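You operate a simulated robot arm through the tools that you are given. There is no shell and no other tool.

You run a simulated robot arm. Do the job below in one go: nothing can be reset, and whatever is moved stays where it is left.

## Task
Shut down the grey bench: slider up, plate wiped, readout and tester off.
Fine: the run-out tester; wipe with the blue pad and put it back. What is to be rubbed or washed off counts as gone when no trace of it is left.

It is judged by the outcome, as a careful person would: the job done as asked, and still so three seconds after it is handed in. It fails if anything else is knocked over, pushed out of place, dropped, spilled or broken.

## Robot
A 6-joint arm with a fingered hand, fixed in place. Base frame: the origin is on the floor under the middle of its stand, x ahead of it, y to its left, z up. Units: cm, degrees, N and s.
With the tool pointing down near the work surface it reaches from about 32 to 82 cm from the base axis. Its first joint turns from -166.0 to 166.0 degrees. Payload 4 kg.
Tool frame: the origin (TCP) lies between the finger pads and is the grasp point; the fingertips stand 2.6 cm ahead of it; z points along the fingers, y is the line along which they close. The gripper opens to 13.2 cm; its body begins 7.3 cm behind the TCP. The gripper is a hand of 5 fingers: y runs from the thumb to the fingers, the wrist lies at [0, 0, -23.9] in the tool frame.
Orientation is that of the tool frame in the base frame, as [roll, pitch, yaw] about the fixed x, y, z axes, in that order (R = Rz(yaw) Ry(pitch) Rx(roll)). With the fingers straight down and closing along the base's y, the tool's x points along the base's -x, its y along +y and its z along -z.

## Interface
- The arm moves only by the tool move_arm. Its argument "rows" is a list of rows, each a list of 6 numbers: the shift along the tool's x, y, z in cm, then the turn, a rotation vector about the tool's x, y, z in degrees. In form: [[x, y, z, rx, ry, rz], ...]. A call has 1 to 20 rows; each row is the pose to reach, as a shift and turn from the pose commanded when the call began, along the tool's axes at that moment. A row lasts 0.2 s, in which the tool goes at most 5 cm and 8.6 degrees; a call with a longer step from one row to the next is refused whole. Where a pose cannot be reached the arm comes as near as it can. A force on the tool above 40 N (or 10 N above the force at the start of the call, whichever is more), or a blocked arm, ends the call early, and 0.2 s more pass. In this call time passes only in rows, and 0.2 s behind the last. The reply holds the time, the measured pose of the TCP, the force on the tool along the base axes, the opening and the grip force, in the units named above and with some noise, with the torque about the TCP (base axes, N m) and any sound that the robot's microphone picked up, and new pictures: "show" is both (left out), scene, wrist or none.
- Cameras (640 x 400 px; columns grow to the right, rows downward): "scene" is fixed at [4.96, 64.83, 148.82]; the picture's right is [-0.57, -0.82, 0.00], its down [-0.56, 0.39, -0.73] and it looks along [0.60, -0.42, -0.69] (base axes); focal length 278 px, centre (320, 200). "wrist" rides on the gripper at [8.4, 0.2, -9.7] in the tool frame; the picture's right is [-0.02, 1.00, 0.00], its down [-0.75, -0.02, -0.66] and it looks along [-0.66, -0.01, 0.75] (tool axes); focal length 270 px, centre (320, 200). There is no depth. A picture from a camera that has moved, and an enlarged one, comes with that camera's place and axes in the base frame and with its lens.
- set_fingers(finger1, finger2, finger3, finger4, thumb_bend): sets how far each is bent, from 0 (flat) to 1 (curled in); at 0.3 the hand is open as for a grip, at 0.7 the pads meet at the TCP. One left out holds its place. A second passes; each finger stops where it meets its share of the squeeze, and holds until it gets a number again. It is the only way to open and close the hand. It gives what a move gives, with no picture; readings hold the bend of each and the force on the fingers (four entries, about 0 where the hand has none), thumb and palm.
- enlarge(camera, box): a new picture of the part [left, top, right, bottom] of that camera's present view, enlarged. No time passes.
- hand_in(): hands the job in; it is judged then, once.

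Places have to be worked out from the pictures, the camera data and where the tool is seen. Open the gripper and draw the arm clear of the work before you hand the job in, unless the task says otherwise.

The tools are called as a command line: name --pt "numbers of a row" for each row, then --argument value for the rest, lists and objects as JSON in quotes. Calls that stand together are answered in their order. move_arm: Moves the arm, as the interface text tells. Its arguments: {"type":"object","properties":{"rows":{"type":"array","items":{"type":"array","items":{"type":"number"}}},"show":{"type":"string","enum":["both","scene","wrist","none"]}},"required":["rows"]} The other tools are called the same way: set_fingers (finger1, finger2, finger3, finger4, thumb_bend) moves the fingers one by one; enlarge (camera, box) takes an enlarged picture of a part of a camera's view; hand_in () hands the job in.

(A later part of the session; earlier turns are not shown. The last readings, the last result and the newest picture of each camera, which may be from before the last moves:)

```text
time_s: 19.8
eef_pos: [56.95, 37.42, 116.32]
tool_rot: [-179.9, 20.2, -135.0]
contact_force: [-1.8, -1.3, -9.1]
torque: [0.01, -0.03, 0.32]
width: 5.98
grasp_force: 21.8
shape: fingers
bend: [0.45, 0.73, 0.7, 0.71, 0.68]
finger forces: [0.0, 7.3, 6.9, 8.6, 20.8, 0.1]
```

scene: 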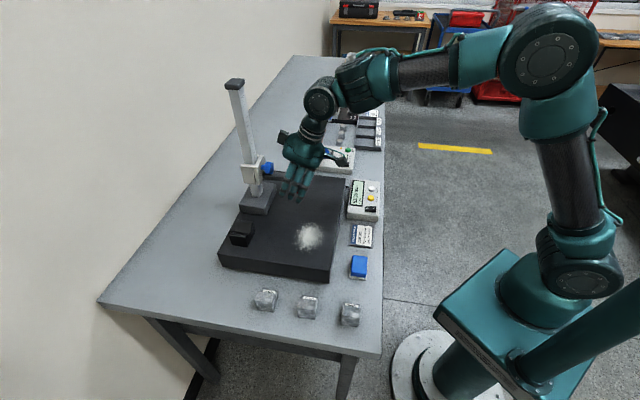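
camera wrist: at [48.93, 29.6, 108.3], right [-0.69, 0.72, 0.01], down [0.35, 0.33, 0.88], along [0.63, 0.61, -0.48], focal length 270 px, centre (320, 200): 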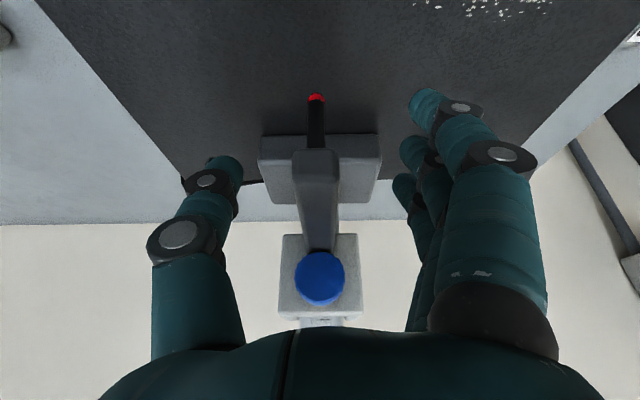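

The residual load is about 9 N, so I'll release the arm and check that the slider stays up.

set_fingers --finger1 0.45 --finger2 0.45 --finger3 0.45 --finger4 0.45 --thumb_bend 0.45

enlarge --camera "scene" --box '[330, 165, 400, 225]'

enlarge --camera "wrist" --box '[140, 0, 560, 320]'

```text
time_s: 20.8
eef_pos: [56.87, 37.37, 116.19]
tool_rot: [180.0, 20.1, -135.1]
contact_force: [0.0, -0.2, 0.7]
torque: [-0.03, 0.02, 0.02]
width: 9.05
grasp_force: 0.1
shape: fingers
bend: [0.45, 0.45, 0.45, 0.45, 0.45]
finger forces: [0.0, 0.0, 0.0, 0.0, 0.0, 0.1]
```

```text
6.67 times, centred on (365, 195) of scene
camera zoom: at [4.96, 64.83, 148.82], right [-0.57, -0.82, 0.0], down [-0.56, 0.39, -0.73], along [0.6, -0.42, -0.69], focal length 1852 px, centre (20, 233)
```

zoom: 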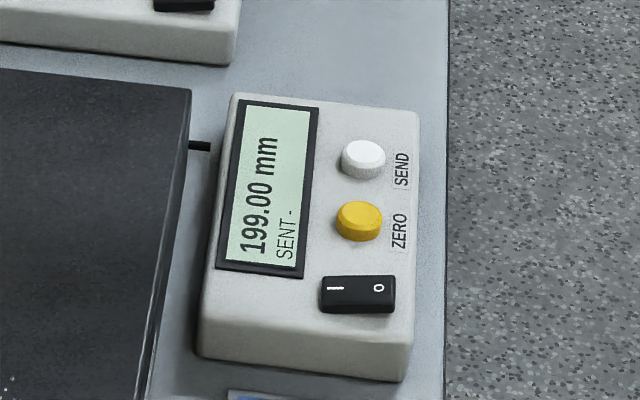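

```text
1.25 times, centred on (350, 160) of wrist
camera zoom: at [48.9, 29.67, 122.4], right [-0.69, 0.72, 0.01], down [0.35, 0.33, 0.88], along [0.63, 0.61, -0.48], focal length 338 px, centre (282, 250)
```

zoom: 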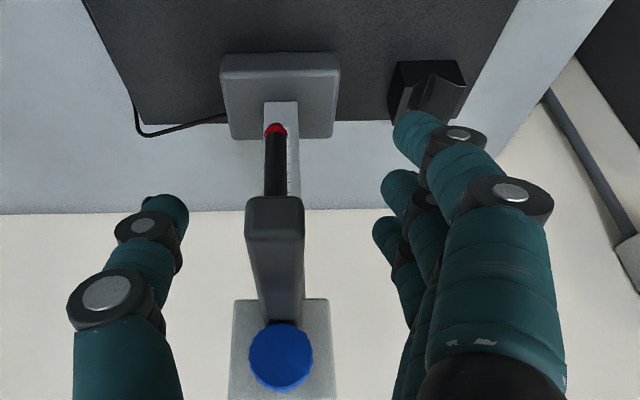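

The slider holds at 199.00 mm with the hand open. I'll back straight out along −N with the arm passing between the fingers, then straighten the hand.

move_arm --pt "3.75 0 -1.37 0 0 0" --pt "7.5 0 -2.75 0 0 0" --pt "11.25 0 -4.1 0 0 0" --pt "15 0 -5.5 0 0 0" --pt "16.5 1 -5.5 0 7 0" --pt "17.5 2 -5 0 14 0" --pt "18 3 -4.5 0 20.1 0"

```text
time_s: 22.4
eef_pos: [41.76, 26.41, 114.13]
tool_rot: [179.9, -0.1, -135.0]
contact_force: [-0.7, -1.0, 0.0]
torque: [-0.02, 0.01, 0.01]
width: 9.06
grasp_force: 0.0
shape: fingers
bend: [0.45, 0.45, 0.45, 0.45, 0.45]
finger forces: [0.0, 0.0, 0.0, 0.0, 0.0, 0.1]
camera wrist: at [35.66, 20.6, 123.95], right [-0.69, 0.72, 0.0], down [0.54, 0.52, 0.66], along [0.47, 0.45, -0.75], focal length 270 px, centre (320, 200)
```

scene: 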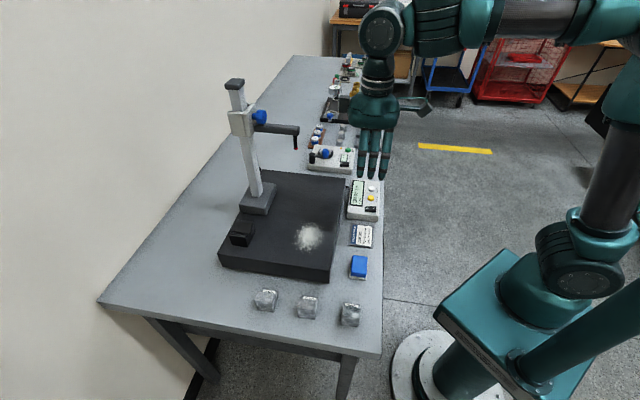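
wrist: 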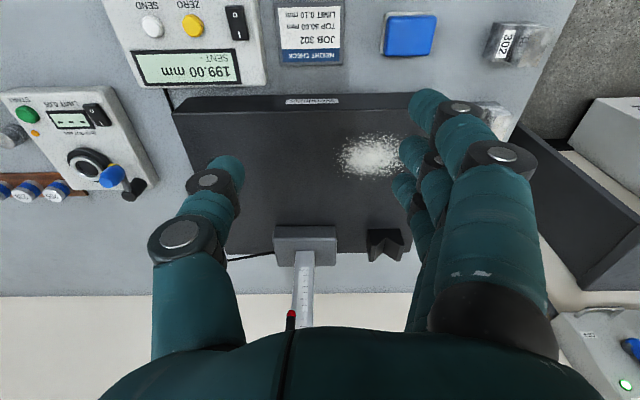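

Slider is up and holding. I'll curl fingers 1 and 4 out of the way so that fingers 2, 3 and the thumb can pinch the pad, and move over the pad for a close look.

set_fingers --finger1 1.0 --finger4 1.0

move_arm --pt "0.5 3.5 2 0 0 0" --pt "1 7 5 0 0 0" --pt "1.6 10.85 8 0 0 0" --pt "1.6 10.85 11 0 0 0"

enlarge --camera "wrist" --box '[160, 0, 480, 200]'

enlarge --camera "scene" --box '[300, 140, 440, 290]'

```text
time_s: 23.4
eef_pos: [41.79, 26.44, 114.3]
tool_rot: [-179.9, 0.0, -135.0]
contact_force: [-0.1, -0.3, 0.0]
torque: [-0.01, -0.01, 0.02]
width: 5.53
grasp_force: 0.2
shape: fingers
bend: [1.0, 0.45, 0.45, 1.0, 0.45]
finger forces: [0.0, 0.1, 0.0, 0.0, 0.0, 0.0]
```

```text
time_s: 24.4
eef_pos: [33.03, 33.09, 103.3]
tool_rot: [179.9, -0.1, -134.9]
contact_force: [0.2, 0.1, 0.7]
torque: [-0.01, -0.01, 0.03]
width: 5.5
grasp_force: 0.0
shape: fingers
bend: [1.0, 0.45, 0.45, 1.0, 0.45]
finger forces: [0.0, 0.1, 0.0, 0.0, 0.1, 0.0]
camera wrist: at [26.94, 27.32, 112.97], right [-0.69, 0.72, 0.0], down [0.54, 0.52, 0.66], along [0.48, 0.46, -0.75], focal length 270 px, centre (320, 200)
```

scene: 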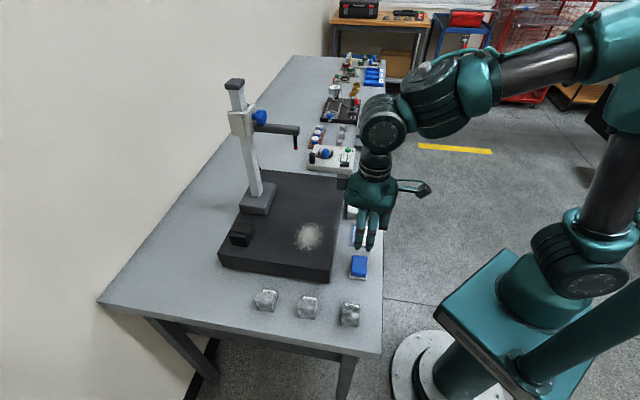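
wrist: 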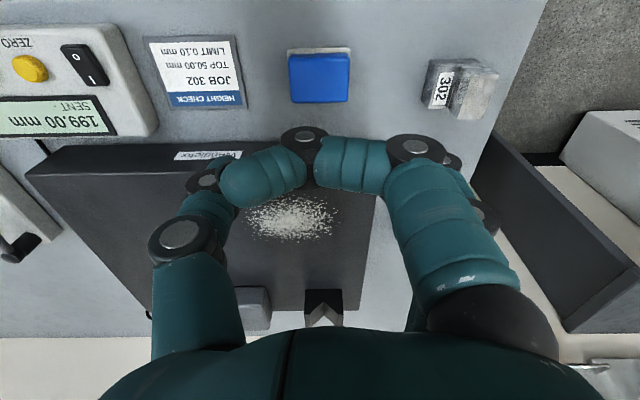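

```text
2.00 times, centred on (320, 100) of wrist
camera zoom: at [26.94, 27.32, 112.97], right [-0.69, 0.72, 0.0], down [0.54, 0.52, 0.66], along [0.48, 0.46, -0.75], focal length 541 px, centre (320, 400)
```

zoom: 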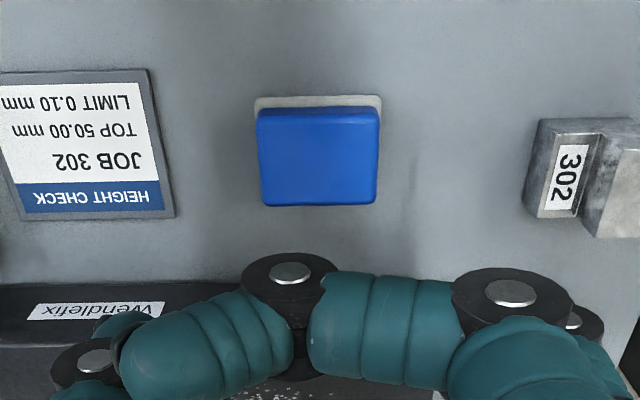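

```text
2.67 times, centred on (370, 215) of scene
camera zoom: at [4.96, 64.83, 148.82], right [-0.57, -0.82, 0.0], down [-0.56, 0.39, -0.73], along [0.6, -0.42, -0.69], focal length 741 px, centre (187, 160)
```

zoom: 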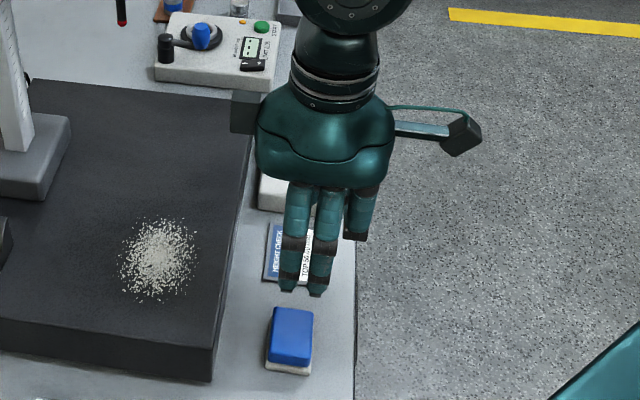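

The pad is centred at N≈46.5, U≈0, about 5.3 by 4.2 cm with its top at about 87.3. The hand is directly above it, so I'll descend to z≈89 with the pad between fingers and thumb.

move_arm --pt "0 0 4.5 0 0 0" --pt "0 0 9 0 0 0" --pt "0 0 12 0 0 0" --pt "0 0 13.5 0 0 0" --pt "0 0 14.3 0 0 0"

enlarge --camera "scene" --box '[310, 190, 410, 290]'

enlarge --camera "wrist" --box '[160, 0, 480, 200]'

```text
time_s: 25.6
eef_pos: [32.9, 32.88, 88.96]
tool_rot: [180.0, 0.0, -134.9]
contact_force: [-0.6, 0.6, 0.8]
torque: [0.02, -0.03, 0.02]
width: 5.52
grasp_force: 0.1
shape: fingers
bend: [1.0, 0.45, 0.45, 1.0, 0.45]
finger forces: [0.0, 0.0, 0.0, 0.0, 0.1, 0.0]
camera wrist: at [26.88, 27.12, 98.61], right [-0.69, 0.72, 0.0], down [0.54, 0.52, 0.66], along [0.48, 0.46, -0.75], focal length 270 px, centre (320, 200)
```

scene: 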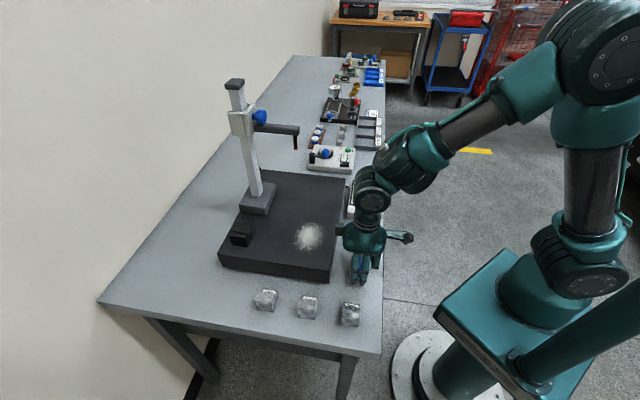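
wrist: 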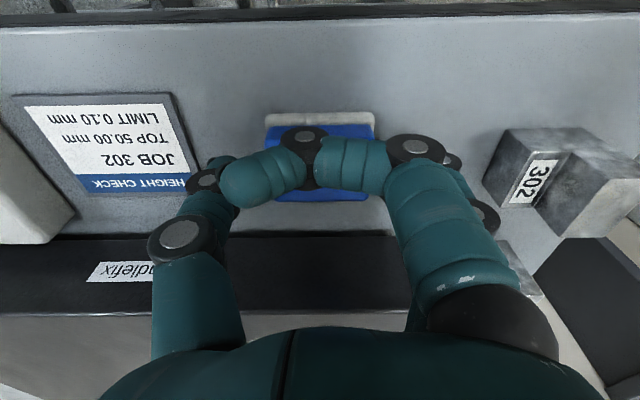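

```text
4.00 times, centred on (360, 240) of scene
camera zoom: at [4.96, 64.83, 148.82], right [-0.57, -0.82, 0.0], down [-0.56, 0.39, -0.73], along [0.6, -0.42, -0.69], focal length 1112 px, centre (160, 40)
```

zoom: 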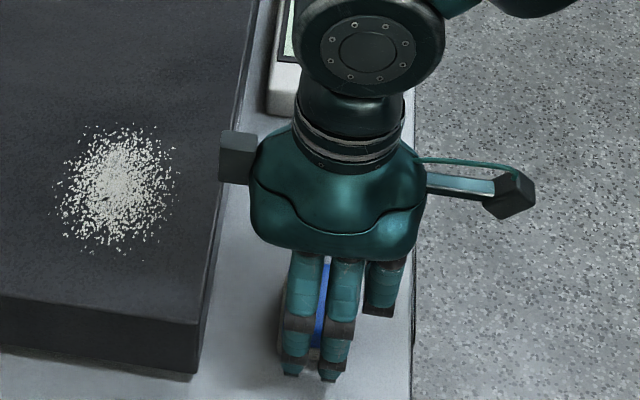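

```text
2.00 times, centred on (320, 100) of wrist
camera zoom: at [26.88, 27.12, 98.61], right [-0.69, 0.72, 0.0], down [0.54, 0.52, 0.66], along [0.48, 0.46, -0.75], focal length 541 px, centre (320, 400)
```

zoom: 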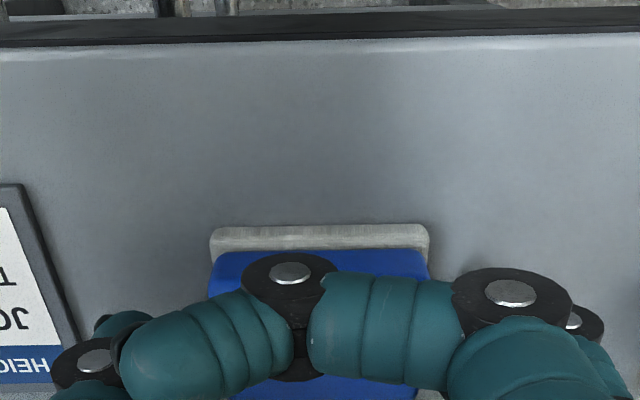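

Table surface reads z≈84.6 and the white sole spans roughly 84.6–85.9. I'll go down 1.0 cm more in small steps so the fingertips flank both sole and body.

move_arm --pt "0 0 0.5 0 0 0" --pt "0 0 1.0 0 0 0" --show "none"

enlarge --camera "scene" --box '[330, 220, 400, 290]'

```text
time_s: 26.2
eef_pos: [32.91, 32.94, 87.95]
tool_rot: [180.0, 0.0, -135.0]
contact_force: [-0.4, -0.5, 0.3]
torque: [0.0, 0.01, 0.02]
width: 5.55
grasp_force: 0.2
shape: fingers
bend: [1.0, 0.45, 0.45, 1.0, 0.45]
finger forces: [0.1, 0.0, 0.0, 0.1, 0.0, 0.1]
```

```text
5.71 times, centred on (365, 255) of scene
camera zoom: at [4.96, 64.83, 148.82], right [-0.57, -0.82, 0.0], down [-0.56, 0.39, -0.73], along [0.6, -0.42, -0.69], focal length 1588 px, centre (63, -114)
```

zoom: 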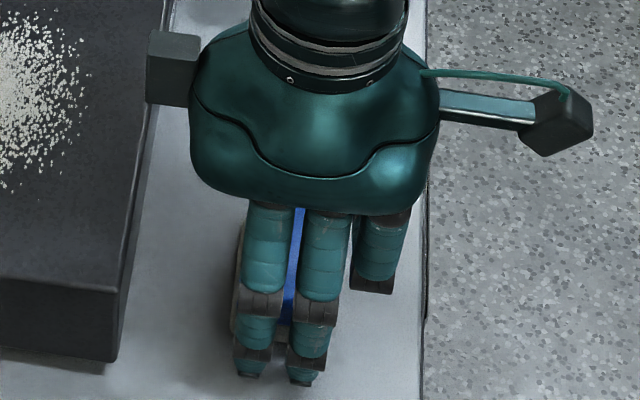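

No contact yet and the tips flank the pad. I'll close fingers 2, 3 and the thumb on it.

set_fingers --finger2 0.75 --finger3 0.75 --thumb_bend 0.75

enlarge --camera "scene" --box '[330, 220, 400, 290]'

enlarge --camera "wrist" --box '[160, 0, 480, 200]'

```text
time_s: 27.2
eef_pos: [32.86, 32.82, 88.05]
tool_rot: [180.0, 0.0, -135.0]
contact_force: [0.5, -0.1, 2.1]
torque: [0.06, 0.03, -0.02]
width: 4.7
grasp_force: 19.7
shape: fingers
bend: [1.0, 0.51, 0.51, 1.0, 0.65]
finger forces: [0.1, 9.7, 9.8, 0.0, 20.3, 0.1]
```

```text
5.71 times, centred on (365, 255) of scene
camera zoom: at [4.96, 64.83, 148.82], right [-0.57, -0.82, 0.0], down [-0.56, 0.39, -0.73], along [0.6, -0.42, -0.69], focal length 1588 px, centre (63, -114)
```

zoom: 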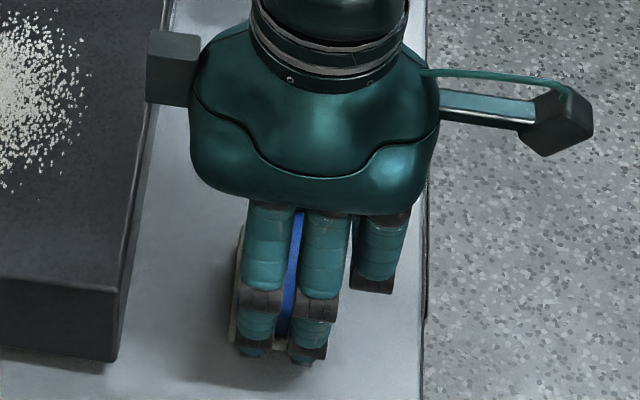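

```text
2.00 times, centred on (320, 100) of wrist
camera zoom: at [26.91, 27.11, 97.66], right [-0.69, 0.72, 0.0], down [0.54, 0.52, 0.66], along [0.48, 0.46, -0.75], focal length 541 px, centre (320, 400)
```

zoom: 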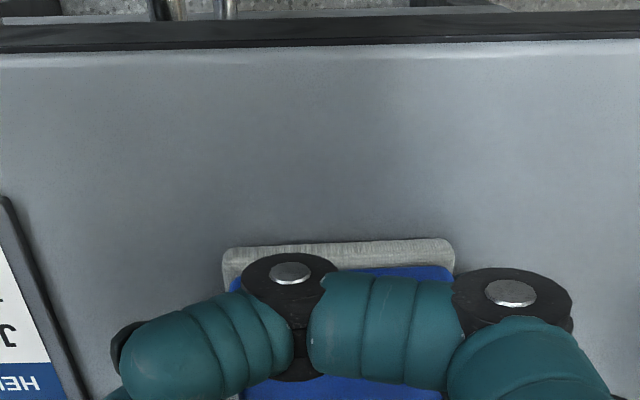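

The pad is gripped at about 20 N and shifted roughly 0.5 cm toward −U. I'll lift it 5 cm and check that it hangs level and secure.

move_arm --pt "0 0 -1 0 0 0" --pt "0 0 -2.5 0 0 0" --pt "0 0 -5 0 0 0" --pt "0 0 -9 0 0 0"

enlarge --camera "scene" --box '[310, 170, 430, 290]'

enlarge --camera "wrist" --box '[160, 0, 480, 200]'

```text
time_s: 28.2
eef_pos: [33.0, 32.91, 96.96]
tool_rot: [-180.0, 0.0, -135.0]
contact_force: [-0.7, -0.7, -0.2]
torque: [-0.01, 0.01, -0.02]
width: 4.69
grasp_force: 19.8
shape: fingers
bend: [1.0, 0.51, 0.51, 1.0, 0.65]
finger forces: [0.0, 9.8, 9.8, 0.1, 19.6, 0.0]
camera wrist: at [26.98, 27.1, 106.66], right [-0.69, 0.72, 0.0], down [0.54, 0.52, 0.66], along [0.47, 0.46, -0.75], focal length 270 px, centre (320, 200)
```

scene: 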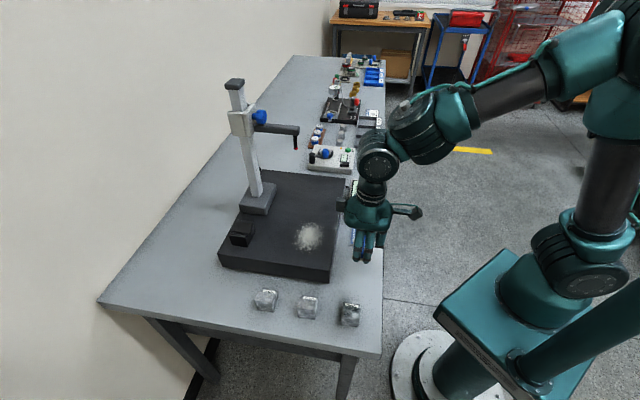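
wrist: 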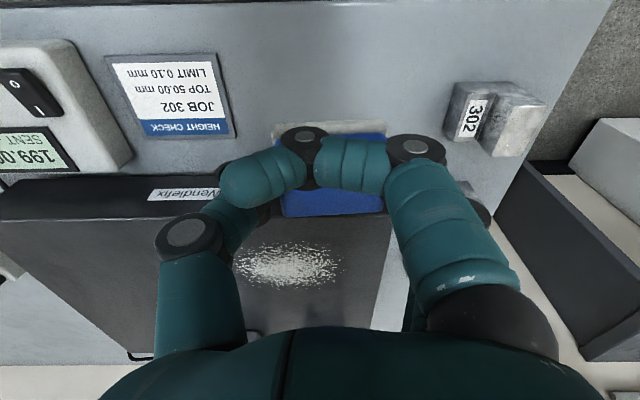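

```text
3.33 times, centred on (370, 230) of scene
camera zoom: at [4.96, 64.83, 148.82], right [-0.57, -0.82, 0.0], down [-0.56, 0.39, -0.73], along [0.6, -0.42, -0.69], focal length 926 px, centre (153, 100)
```

zoom: 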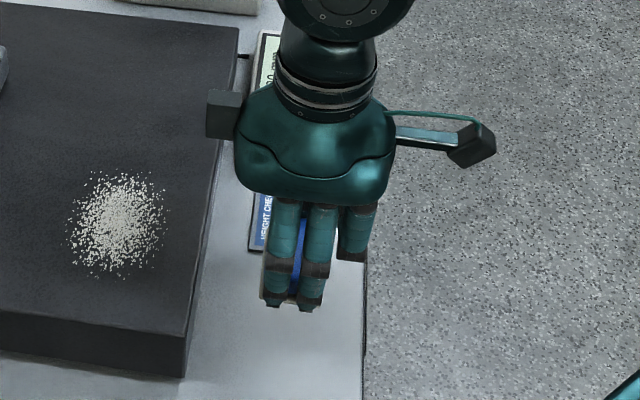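

```text
2.00 times, centred on (320, 100) of wrist
camera zoom: at [26.98, 27.1, 106.66], right [-0.69, 0.72, 0.0], down [0.54, 0.52, 0.66], along [0.47, 0.46, -0.75], focal length 541 px, centre (320, 400)
```

zoom: 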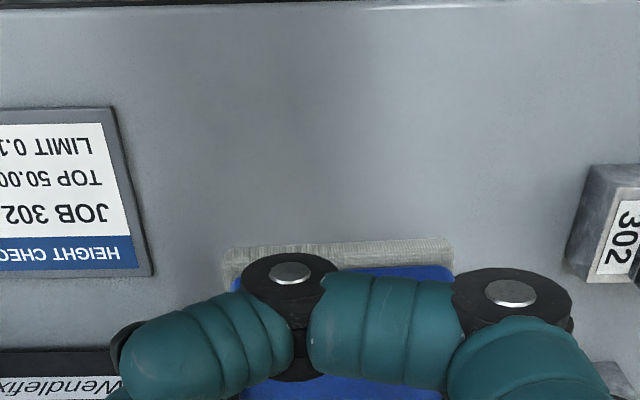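

The pad hangs level, with its bottom about 3.4 cm past the TCP. Before wiping I want to know how bulky the wrist is relative to the raised slider arm, so I'll enlarge the wrist.

enlarge --camera "scene" --box '[310, 80, 510, 270]'

enlarge --camera "scene" --box '[215, 70, 345, 225]'

```text
2.11 times, centred on (410, 175) of scene
camera zoom: at [4.96, 64.83, 148.82], right [-0.57, -0.82, 0.0], down [-0.56, 0.39, -0.73], along [0.6, -0.42, -0.69], focal length 585 px, centre (130, 253)
```

zoom: 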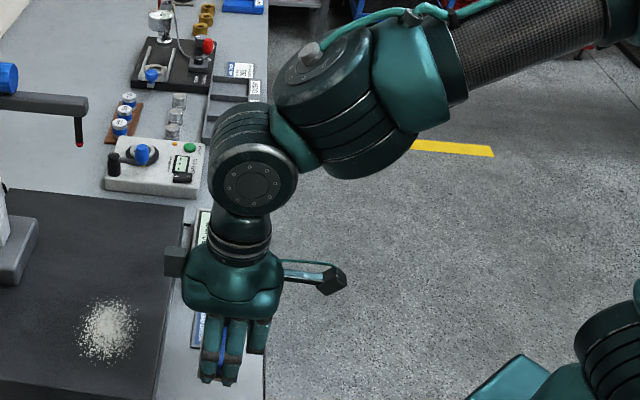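

```text
2.58 times, centred on (280, 148) of scene
camera zoom: at [4.96, 64.83, 148.82], right [-0.57, -0.82, 0.0], down [-0.56, 0.39, -0.73], along [0.6, -0.42, -0.69], focal length 717 px, centre (423, 336)
```

zoom: 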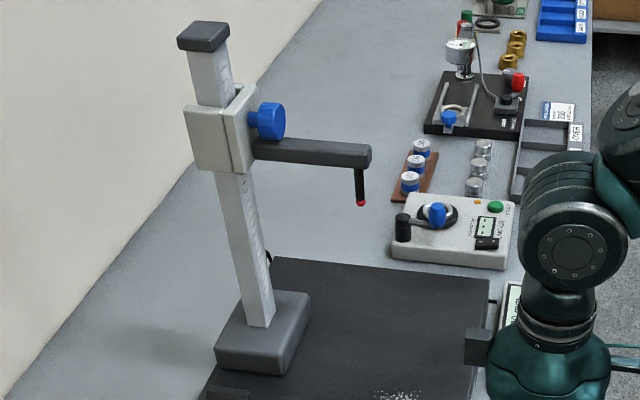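

The wrist modules stay compact and toward the base side, so wiping at U≤7.5 leaves about 2 cm to the raised slider arm. I'll carry the pad over the near-left corner of the spot and hold it above the plate.

move_arm --pt "0 0 -2.5 0 0 0" --pt "-4 0.5 -2.5 0 0 0" --pt "-8 1 -2.5 0 0 0" --pt "-11 1.5 -2.5 0 0 0" --pt "-11 1.5 1 0 0 0"

enlarge --camera "scene" --box '[230, 150, 390, 290]'

```text
time_s: 29.4
eef_pos: [39.46, 41.59, 95.79]
tool_rot: [-179.9, 0.1, -135.1]
contact_force: [-0.3, 0.0, 0.5]
torque: [0.02, -0.04, 0.0]
width: 4.7
grasp_force: 19.2
shape: fingers
bend: [1.0, 0.51, 0.51, 1.0, 0.65]
finger forces: [0.0, 9.7, 9.7, 0.0, 19.8, 0.1]
camera wrist: at [33.5, 35.91, 105.55], right [-0.69, 0.72, 0.0], down [0.54, 0.52, 0.66], along [0.48, 0.46, -0.75], focal length 270 px, centre (320, 200)
```

scene: 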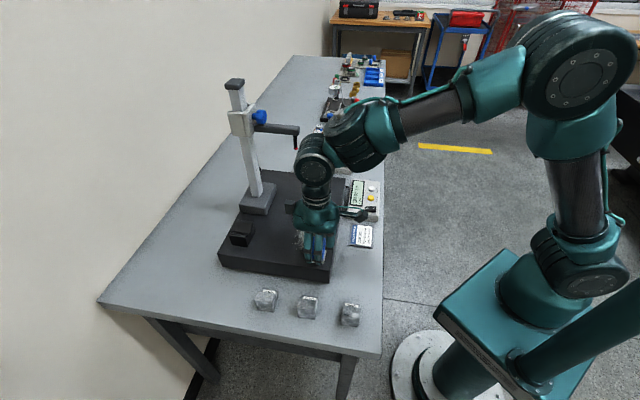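
wrist: 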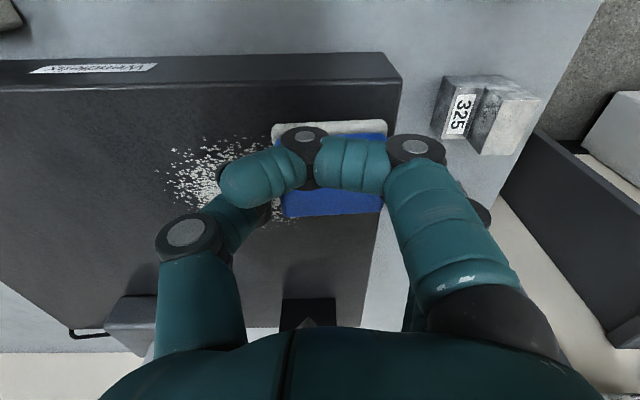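

```text
2.86 times, centred on (310, 220) of scene
camera zoom: at [4.96, 64.83, 148.82], right [-0.57, -0.82, 0.0], down [-0.56, 0.39, -0.73], along [0.6, -0.42, -0.69], focal length 794 px, centre (349, 143)
```

zoom: 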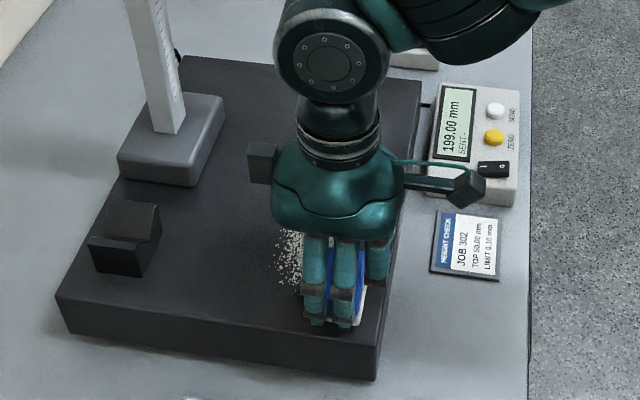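

Pad bottom is about 1.4 cm above the plate. I'll descend in small steps, watching for contact force.

move_arm --pt "0 0 0.4 0 0 0" --pt "0 0 0.8 0 0 0" --pt "0 0 1.1 0 0 0" --show "none"

```text
time_s: 30.2
eef_pos: [39.71, 41.77, 94.94]
tool_rot: [179.9, 0.2, -135.1]
contact_force: [-0.5, -1.5, 8.0]
torque: [0.19, 0.26, 0.07]
width: 4.68
grasp_force: 19.8
shape: fingers
bend: [1.0, 0.51, 0.51, 1.0, 0.65]
finger forces: [0.0, 9.5, 9.5, 0.0, 20.4, 0.0]
```

Contact at 8 N with the TCP at z≈94.9. I'll press slightly more and make a first stroke along +U at this row, then check what it removed.

move_arm --pt "0 0 0.15 0 0 0" --pt "0 -1.5 0.15 0 0 0" --pt "0 -3 0.15 0 0 0" --pt "0 -4.5 0.15 0 0 0" --pt "0 -6 0.15 0 0 0" --pt "0 -7.5 0.15 0 0 0" --pt "0 -9 0.15 0 0 0"

enlarge --camera "scene" --box '[230, 150, 390, 290]'

```text
time_s: 31.8
eef_pos: [46.08, 35.53, 94.67]
tool_rot: [180.0, 0.0, -135.0]
contact_force: [-5.1, 4.3, 18.1]
torque: [0.62, 0.7, -0.01]
width: 4.61
grasp_force: 22.0
shape: fingers
bend: [1.0, 0.52, 0.52, 1.0, 0.66]
finger forces: [0.1, 13.7, 13.6, 0.1, 16.7, 0.0]
camera wrist: at [40.08, 29.78, 104.43], right [-0.69, 0.72, 0.0], down [0.54, 0.52, 0.66], along [0.48, 0.46, -0.75], focal length 270 px, centre (320, 200)
```

scene: 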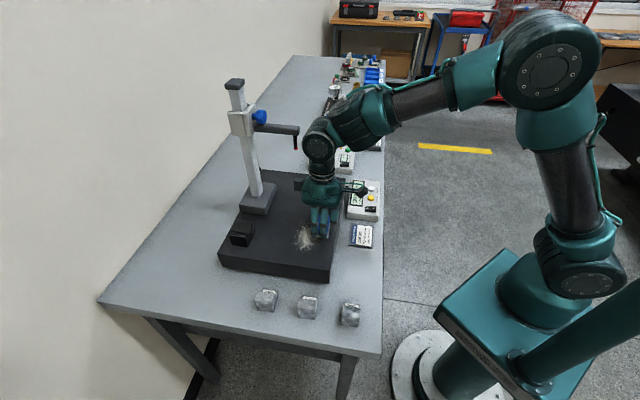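
wrist: 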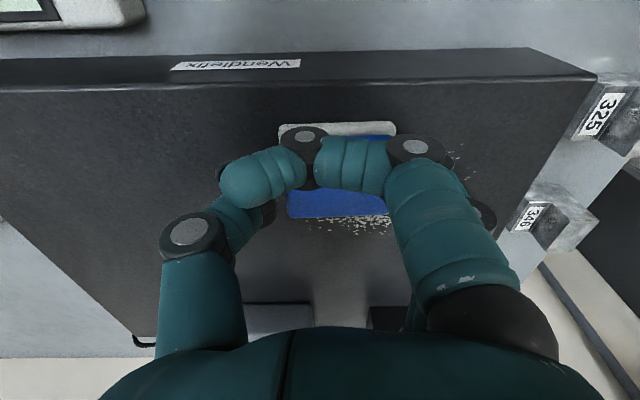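

```text
2.86 times, centred on (310, 220) of scene
camera zoom: at [4.96, 64.83, 148.82], right [-0.57, -0.82, 0.0], down [-0.56, 0.39, -0.73], along [0.6, -0.42, -0.69], focal length 794 px, centre (349, 143)
```

zoom: 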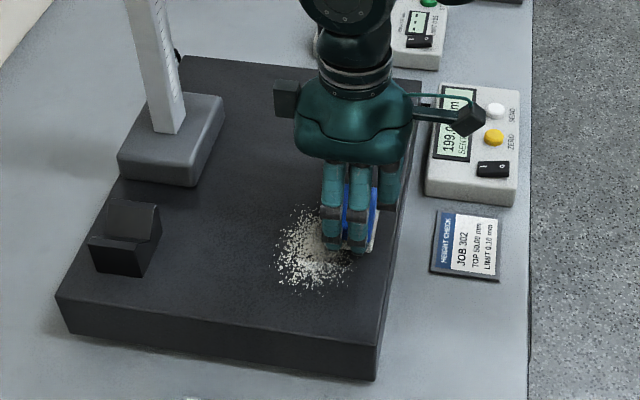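

The stroke ran at 18 N, but some specks remain. I'll zoom in to judge what the pad actually removed.

enlarge --camera "wrist" --box '[260, 110, 500, 260]'

enlarge --camera "scene" --box '[280, 200, 350, 270]'

```text
2.67 times, centred on (380, 185) of wrist
camera zoom: at [40.08, 29.78, 104.43], right [-0.69, 0.72, 0.0], down [0.54, 0.52, 0.66], along [0.48, 0.46, -0.75], focal length 721 px, centre (160, 240)
```

zoom: 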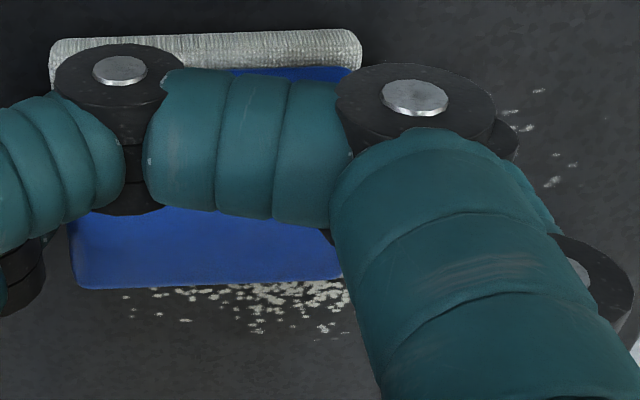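

```text
5.71 times, centred on (315, 235) of scene
camera zoom: at [4.96, 64.83, 148.82], right [-0.57, -0.82, 0.0], down [-0.56, 0.39, -0.73], along [0.6, -0.42, -0.69], focal length 1588 px, centre (349, 0)
```

zoom: 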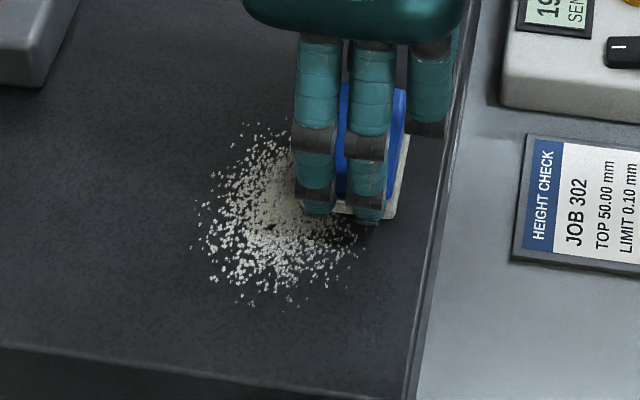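

The contact torque sits at the fingertips' location rather than under the pad, so the fingertips are touching the plate instead of the sole. I'll ease off, set the pad down here and re-grip it about 1 cm higher.

move_arm --pt "0 0 -0.2 0 0 0" --pt "0 0 -0.35 0 0 0" --show "none"

set_fingers --finger2 0.45 --finger3 0.45 --thumb_bend 0.45

move_arm --pt "0 0.2 -0.4 0 0 0" --pt "0 0.5 -0.9 0 0 0"

enlarge --camera "wrist" --box '[260, 90, 500, 240]'

enlarge --camera "scene" --box '[280, 190, 360, 260]'

```text
time_s: 32.4
eef_pos: [46.04, 35.4, 94.91]
tool_rot: [180.0, -0.1, -135.1]
contact_force: [0.4, 0.5, -0.8]
torque: [0.0, 0.02, -0.01]
width: 4.63
grasp_force: 20.0
shape: fingers
bend: [1.0, 0.51, 0.51, 1.0, 0.66]
finger forces: [0.0, 10.0, 9.9, 0.1, 20.0, 0.0]
```

```text
time_s: 33.4
eef_pos: [45.95, 35.46, 95.05]
tool_rot: [-179.9, 0.0, -134.9]
contact_force: [-0.4, 0.5, 0.7]
torque: [0.02, 0.02, 0.06]
width: 5.52
grasp_force: 0.1
shape: fingers
bend: [1.0, 0.45, 0.45, 1.0, 0.45]
finger forces: [0.1, 0.0, 0.1, 0.0, 0.0, 0.0]
```

```text
time_s: 34.0
eef_pos: [45.73, 35.74, 96.01]
tool_rot: [180.0, 0.0, -134.9]
contact_force: [0.6, 0.4, -0.4]
torque: [0.01, 0.03, -0.01]
width: 5.51
grasp_force: 0.0
shape: fingers
bend: [1.0, 0.45, 0.45, 1.0, 0.45]
finger forces: [0.0, 0.0, 0.0, 0.0, 0.0, 0.0]
camera wrist: at [39.69, 30.04, 105.65], right [-0.69, 0.72, 0.0], down [0.54, 0.52, 0.66], along [0.48, 0.46, -0.75], focal length 270 px, centre (320, 200)
```

scene: 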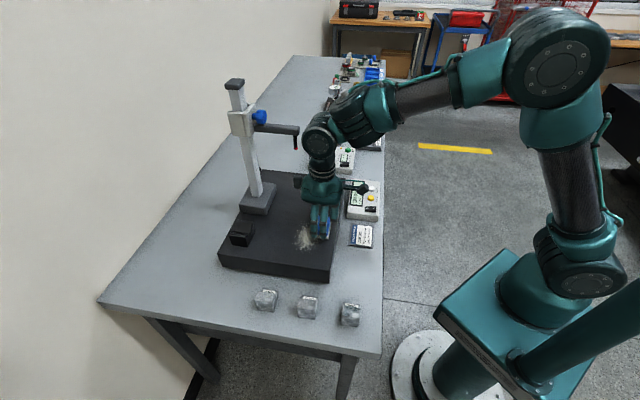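
wrist: 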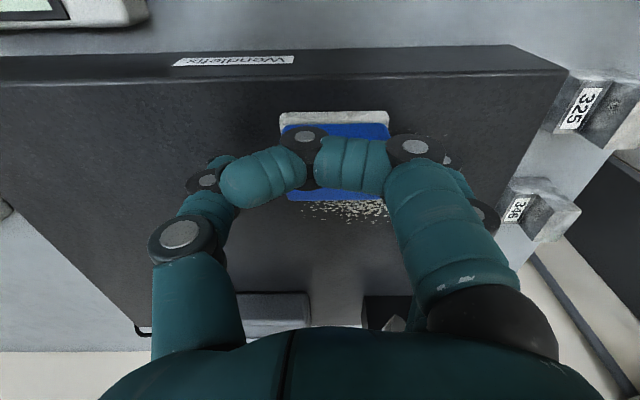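

```text
2.67 times, centred on (380, 165) of wrist
camera zoom: at [39.69, 30.04, 105.65], right [-0.69, 0.72, 0.0], down [0.54, 0.52, 0.66], along [0.48, 0.46, -0.75], focal length 721 px, centre (160, 293)
```

zoom: 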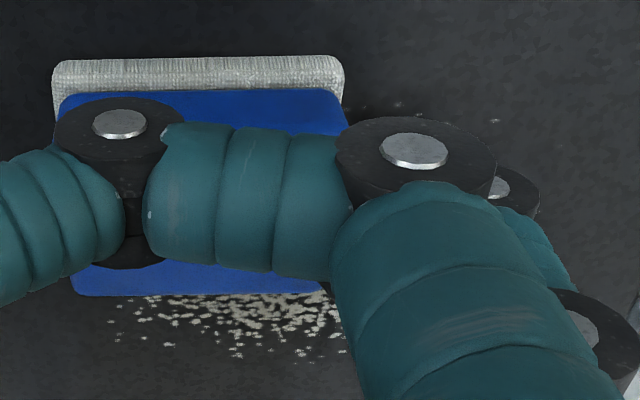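

```text
5.71 times, centred on (320, 225) of scene
camera zoom: at [4.96, 64.83, 148.82], right [-0.57, -0.82, 0.0], down [-0.56, 0.39, -0.73], along [0.6, -0.42, -0.69], focal length 1588 px, centre (320, 57)
```

zoom: 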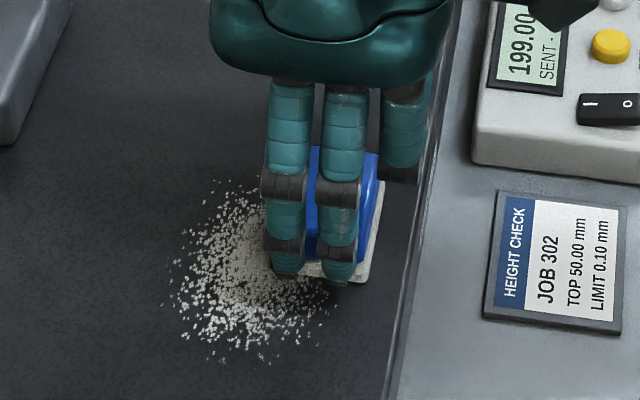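

The pad sits flat on the plate with its centre near U≈6.2, so I'll shift 0.8 cm to centre the hand and re-grip at this higher level.

move_arm --pt "0 0.8 0 0 0 0" --show "none"

set_fingers --finger2 0.75 --finger3 0.75 --thumb_bend 0.75

enlarge --camera "wrist" --box '[260, 90, 500, 240]'

enlarge --camera "scene" --box '[280, 190, 360, 260]'

```text
time_s: 34.4
eef_pos: [45.07, 36.44, 95.93]
tool_rot: [179.9, 0.1, -135.0]
contact_force: [-0.7, 0.8, 0.3]
torque: [-0.02, 0.0, 0.02]
width: 5.52
grasp_force: 0.0
shape: fingers
bend: [1.0, 0.45, 0.45, 1.0, 0.45]
finger forces: [0.1, 0.0, 0.0, 0.1, 0.0, 0.0]
```

```text
time_s: 35.4
eef_pos: [45.2, 36.48, 95.92]
tool_rot: [-180.0, 0.0, -135.0]
contact_force: [0.3, 0.5, 2.8]
torque: [0.07, 0.02, 0.02]
width: 4.72
grasp_force: 20.0
shape: fingers
bend: [1.0, 0.52, 0.52, 1.0, 0.65]
finger forces: [0.0, 9.7, 9.7, 0.1, 20.1, 0.0]
```

```text
2.67 times, centred on (380, 165) of wrist
camera zoom: at [39.08, 30.66, 105.62], right [-0.69, 0.72, 0.0], down [0.54, 0.52, 0.66], along [0.48, 0.46, -0.75], focal length 721 px, centre (160, 293)
```

zoom: 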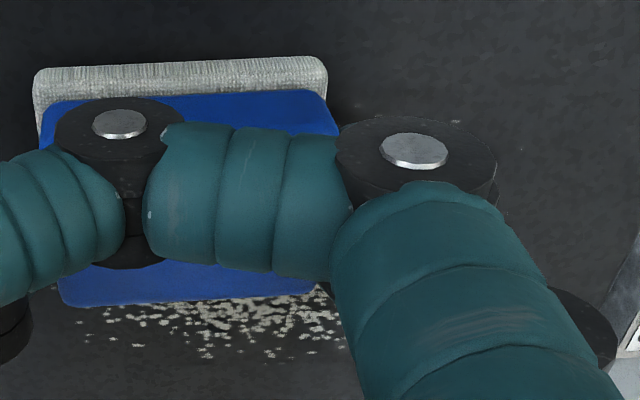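

```text
5.71 times, centred on (320, 225) of scene
camera zoom: at [4.96, 64.83, 148.82], right [-0.57, -0.82, 0.0], down [-0.56, 0.39, -0.73], along [0.6, -0.42, -0.69], focal length 1588 px, centre (320, 57)
```

zoom: 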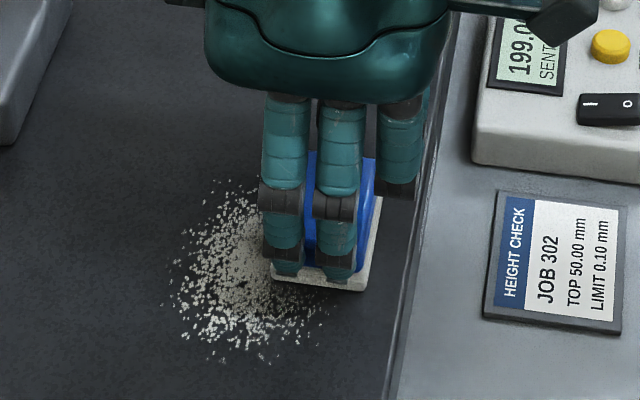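

Now the white sole extends below the fingertips. I'll press lightly and rub out to U≈7.6 and back to U≈−2.5 along this row.

move_arm --pt "0 0 0.25 0 0 0" --pt "0 -1.4 0.3 0 0 0" --pt "0 0 0.3 0 0 0" --pt "0 1.5 0.3 0 0 0" --pt "0 3 0.3 0 0 0" --pt "0 4.5 0.3 0 0 0" --pt "0 6 0.3 0 0 0" --pt "0 7.5 0.3 0 0 0" --pt "0 8.7 0.3 0 0 0"

enlarge --camera "wrist" --box '[80, 60, 400, 260]'

enlarge --camera "scene" --box '[270, 200, 350, 270]'

```text
time_s: 37.4
eef_pos: [38.9, 42.43, 95.61]
tool_rot: [180.0, 0.0, -135.1]
contact_force: [3.8, -2.8, 14.7]
torque: [0.21, 0.17, -0.01]
width: 4.67
grasp_force: 20.1
shape: fingers
bend: [1.0, 0.53, 0.53, 1.0, 0.66]
finger forces: [0.0, 9.0, 8.9, 0.0, 22.9, 0.0]
camera wrist: at [32.87, 36.74, 105.3], right [-0.69, 0.72, 0.0], down [0.54, 0.52, 0.66], along [0.48, 0.46, -0.75], focal length 270 px, centre (320, 200)
```

scene: 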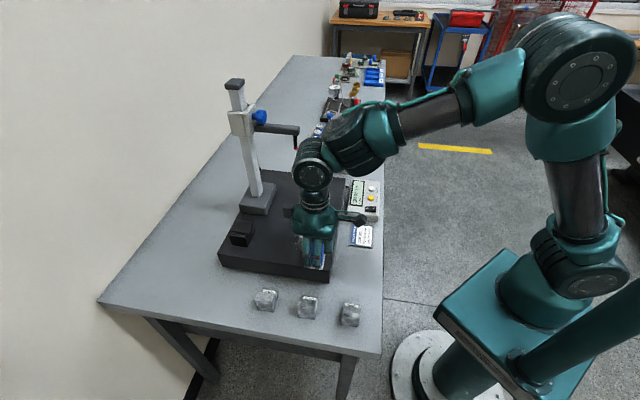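
wrist: 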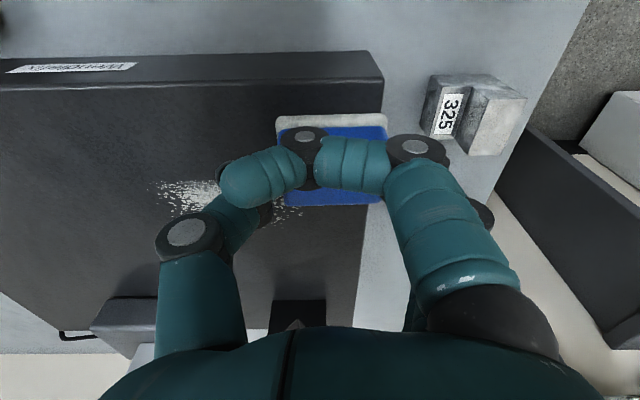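

```text
2.00 times, centred on (240, 160) of wrist
camera zoom: at [32.87, 36.74, 105.3], right [-0.69, 0.72, 0.0], down [0.54, 0.52, 0.66], along [0.48, 0.46, -0.75], focal length 541 px, centre (480, 280)
```

zoom: 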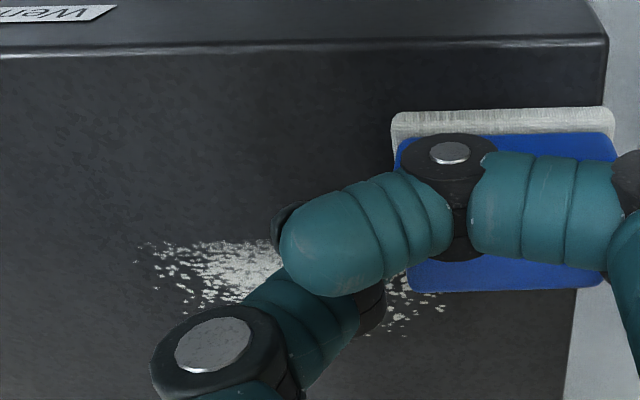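

```text
5.71 times, centred on (310, 235) of scene
camera zoom: at [4.96, 64.83, 148.82], right [-0.57, -0.82, 0.0], down [-0.56, 0.39, -0.73], along [0.6, -0.42, -0.69], focal length 1588 px, centre (377, 0)
```

zoom: 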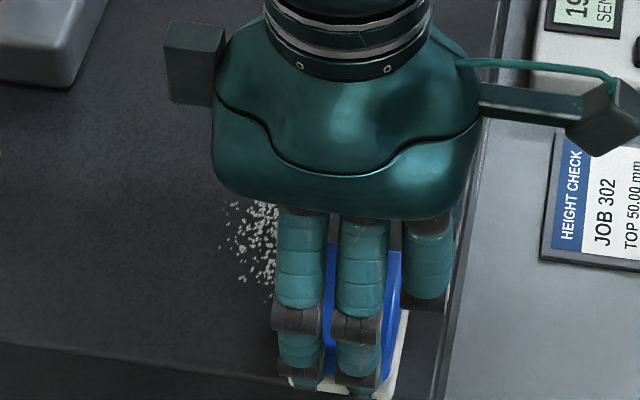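

The sole wipes cleanly: everything in the swept strip is gone up to N≈60. Next strip: shift 3.4 cm in N and rub out and back.

move_arm --pt "-1.7 0 0 0 0 0" --pt "-3.4 0 0 0 0 0" --pt "-3.4 -1.5 0 0 0 0" --pt "-3.4 -3 0 0 0 0" --pt "-3.4 -4.5 0 0 0 0" --pt "-3.4 -6 0 0 0 0" --pt "-3.4 -7.5 0 0 0 0" --pt "-3.4 -9 0 0 0 0" --pt "-3.4 -10.1 0 0 0 0" --pt "-3.4 -8.5 0 0 0 0" --pt "-3.4 -7 0 0 0 0" --pt "-3.4 -5.5 0 0 0 0" --pt "-3.4 -4 0 0 0 0" --pt "-3.4 -2.5 0 0 0 0" --pt "-3.4 -1 0 0 0 0" --pt "-3.4 0 0 0 0 0"

enlarge --camera "wrist" --box '[80, 60, 400, 260]'

```text
time_s: 40.8
eef_pos: [41.28, 44.94, 95.61]
tool_rot: [179.9, 0.0, -135.0]
contact_force: [1.6, -1.8, 10.3]
torque: [0.12, 0.13, 0.05]
width: 4.66
grasp_force: 20.4
shape: fingers
bend: [1.0, 0.52, 0.52, 1.0, 0.66]
finger forces: [0.0, 9.0, 9.1, 0.0, 21.8, 0.0]
camera wrist: at [35.31, 39.21, 105.28], right [-0.69, 0.72, 0.0], down [0.54, 0.52, 0.66], along [0.48, 0.46, -0.75], focal length 270 px, centre (320, 200)
```

scene: 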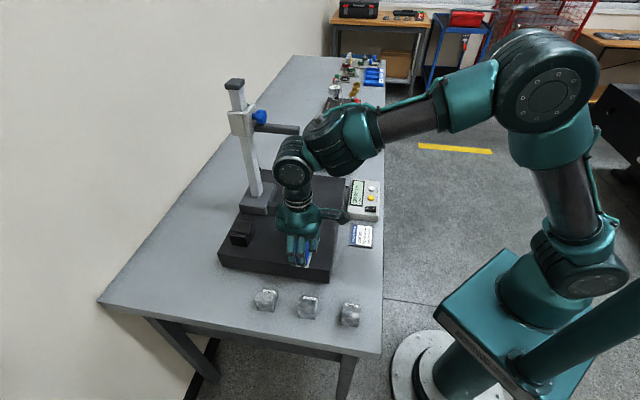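
wrist: 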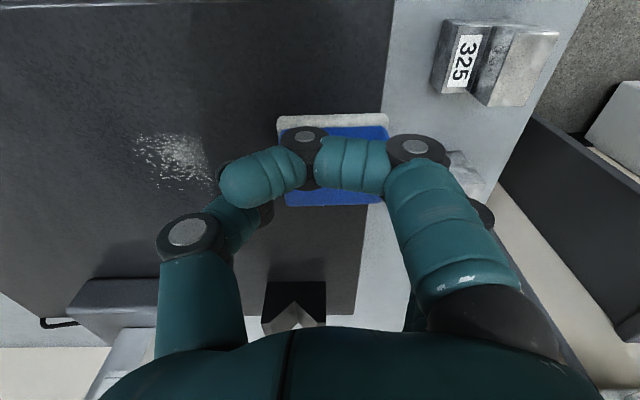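

```text
2.00 times, centred on (240, 160) of wrist
camera zoom: at [35.31, 39.21, 105.28], right [-0.69, 0.72, 0.0], down [0.54, 0.52, 0.66], along [0.48, 0.46, -0.75], focal length 541 px, centre (480, 280)
```

zoom: 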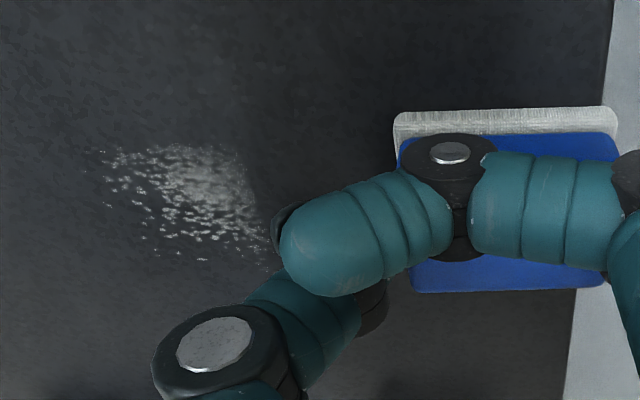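

Right half of this strip is clean. The left part (U≈4–9) has faded but still shows specks, so I'll rub back and forth there a few times with a touch more pressure.

move_arm --pt "0 -2 0.1 0 0 0" --pt "0 -4 0.1 0 0 0" --pt "0 -6 0.1 0 0 0" --pt "0 -7.5 0.1 0 0 0" --pt "0 -9 0.1 0 0 0" --pt "0 -10.4 0.1 0 0 0" --pt "0 -9 0.1 0 0 0" --pt "0 -7.5 0.1 0 0 0" --pt "0 -6 0.1 0 0 0" --pt "0 -7.5 0.1 0 0 0" --pt "0 -9 0.1 0 0 0" --pt "0 -10.4 0.1 0 0 0" --pt "0 -9 0.1 0 0 0" --pt "0 -7.5 0.1 0 0 0" --pt "0 -6 0.1 0 0 0" --pt "0 -4 0.1 0 0 0" --pt "0 -2 0.1 0 0 0" --pt "0 0 0.1 0 0 0"

enlarge --camera "wrist" --box '[60, 60, 380, 260]'

```text
time_s: 44.6
eef_pos: [41.23, 44.98, 95.57]
tool_rot: [179.9, 0.1, -135.0]
contact_force: [2.7, -2.3, 10.0]
torque: [0.17, 0.17, 0.03]
width: 4.63
grasp_force: 19.9
shape: fingers
bend: [1.0, 0.52, 0.52, 1.0, 0.66]
finger forces: [0.0, 9.2, 9.1, 0.0, 22.0, 0.0]
camera wrist: at [35.29, 39.17, 105.24], right [-0.69, 0.72, 0.0], down [0.54, 0.52, 0.66], along [0.48, 0.46, -0.75], focal length 270 px, centre (320, 200)
```

scene: 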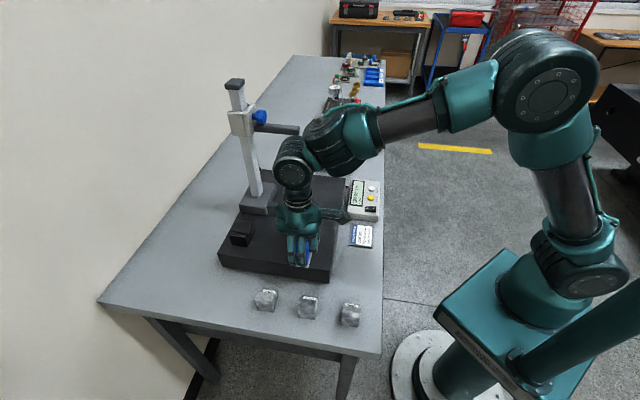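
wrist: 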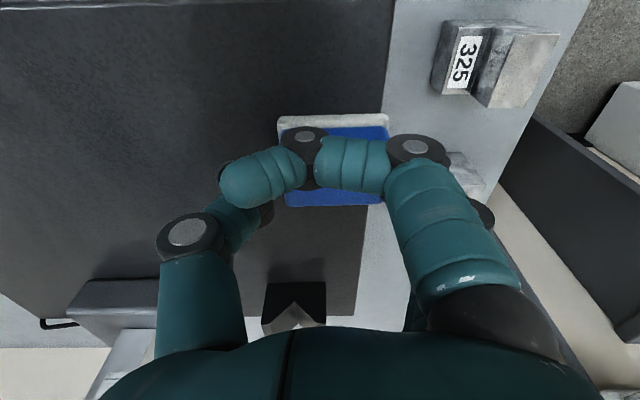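

```text
2.00 times, centred on (220, 160) of wrist
camera zoom: at [35.29, 39.17, 105.24], right [-0.69, 0.72, 0.0], down [0.54, 0.52, 0.66], along [0.48, 0.46, -0.75], focal length 541 px, centre (520, 280)
```

zoom: 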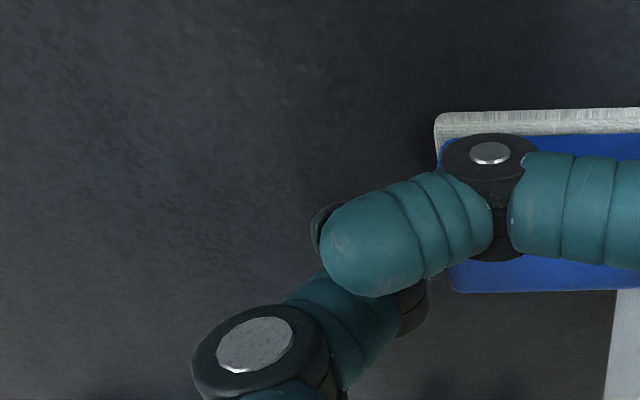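

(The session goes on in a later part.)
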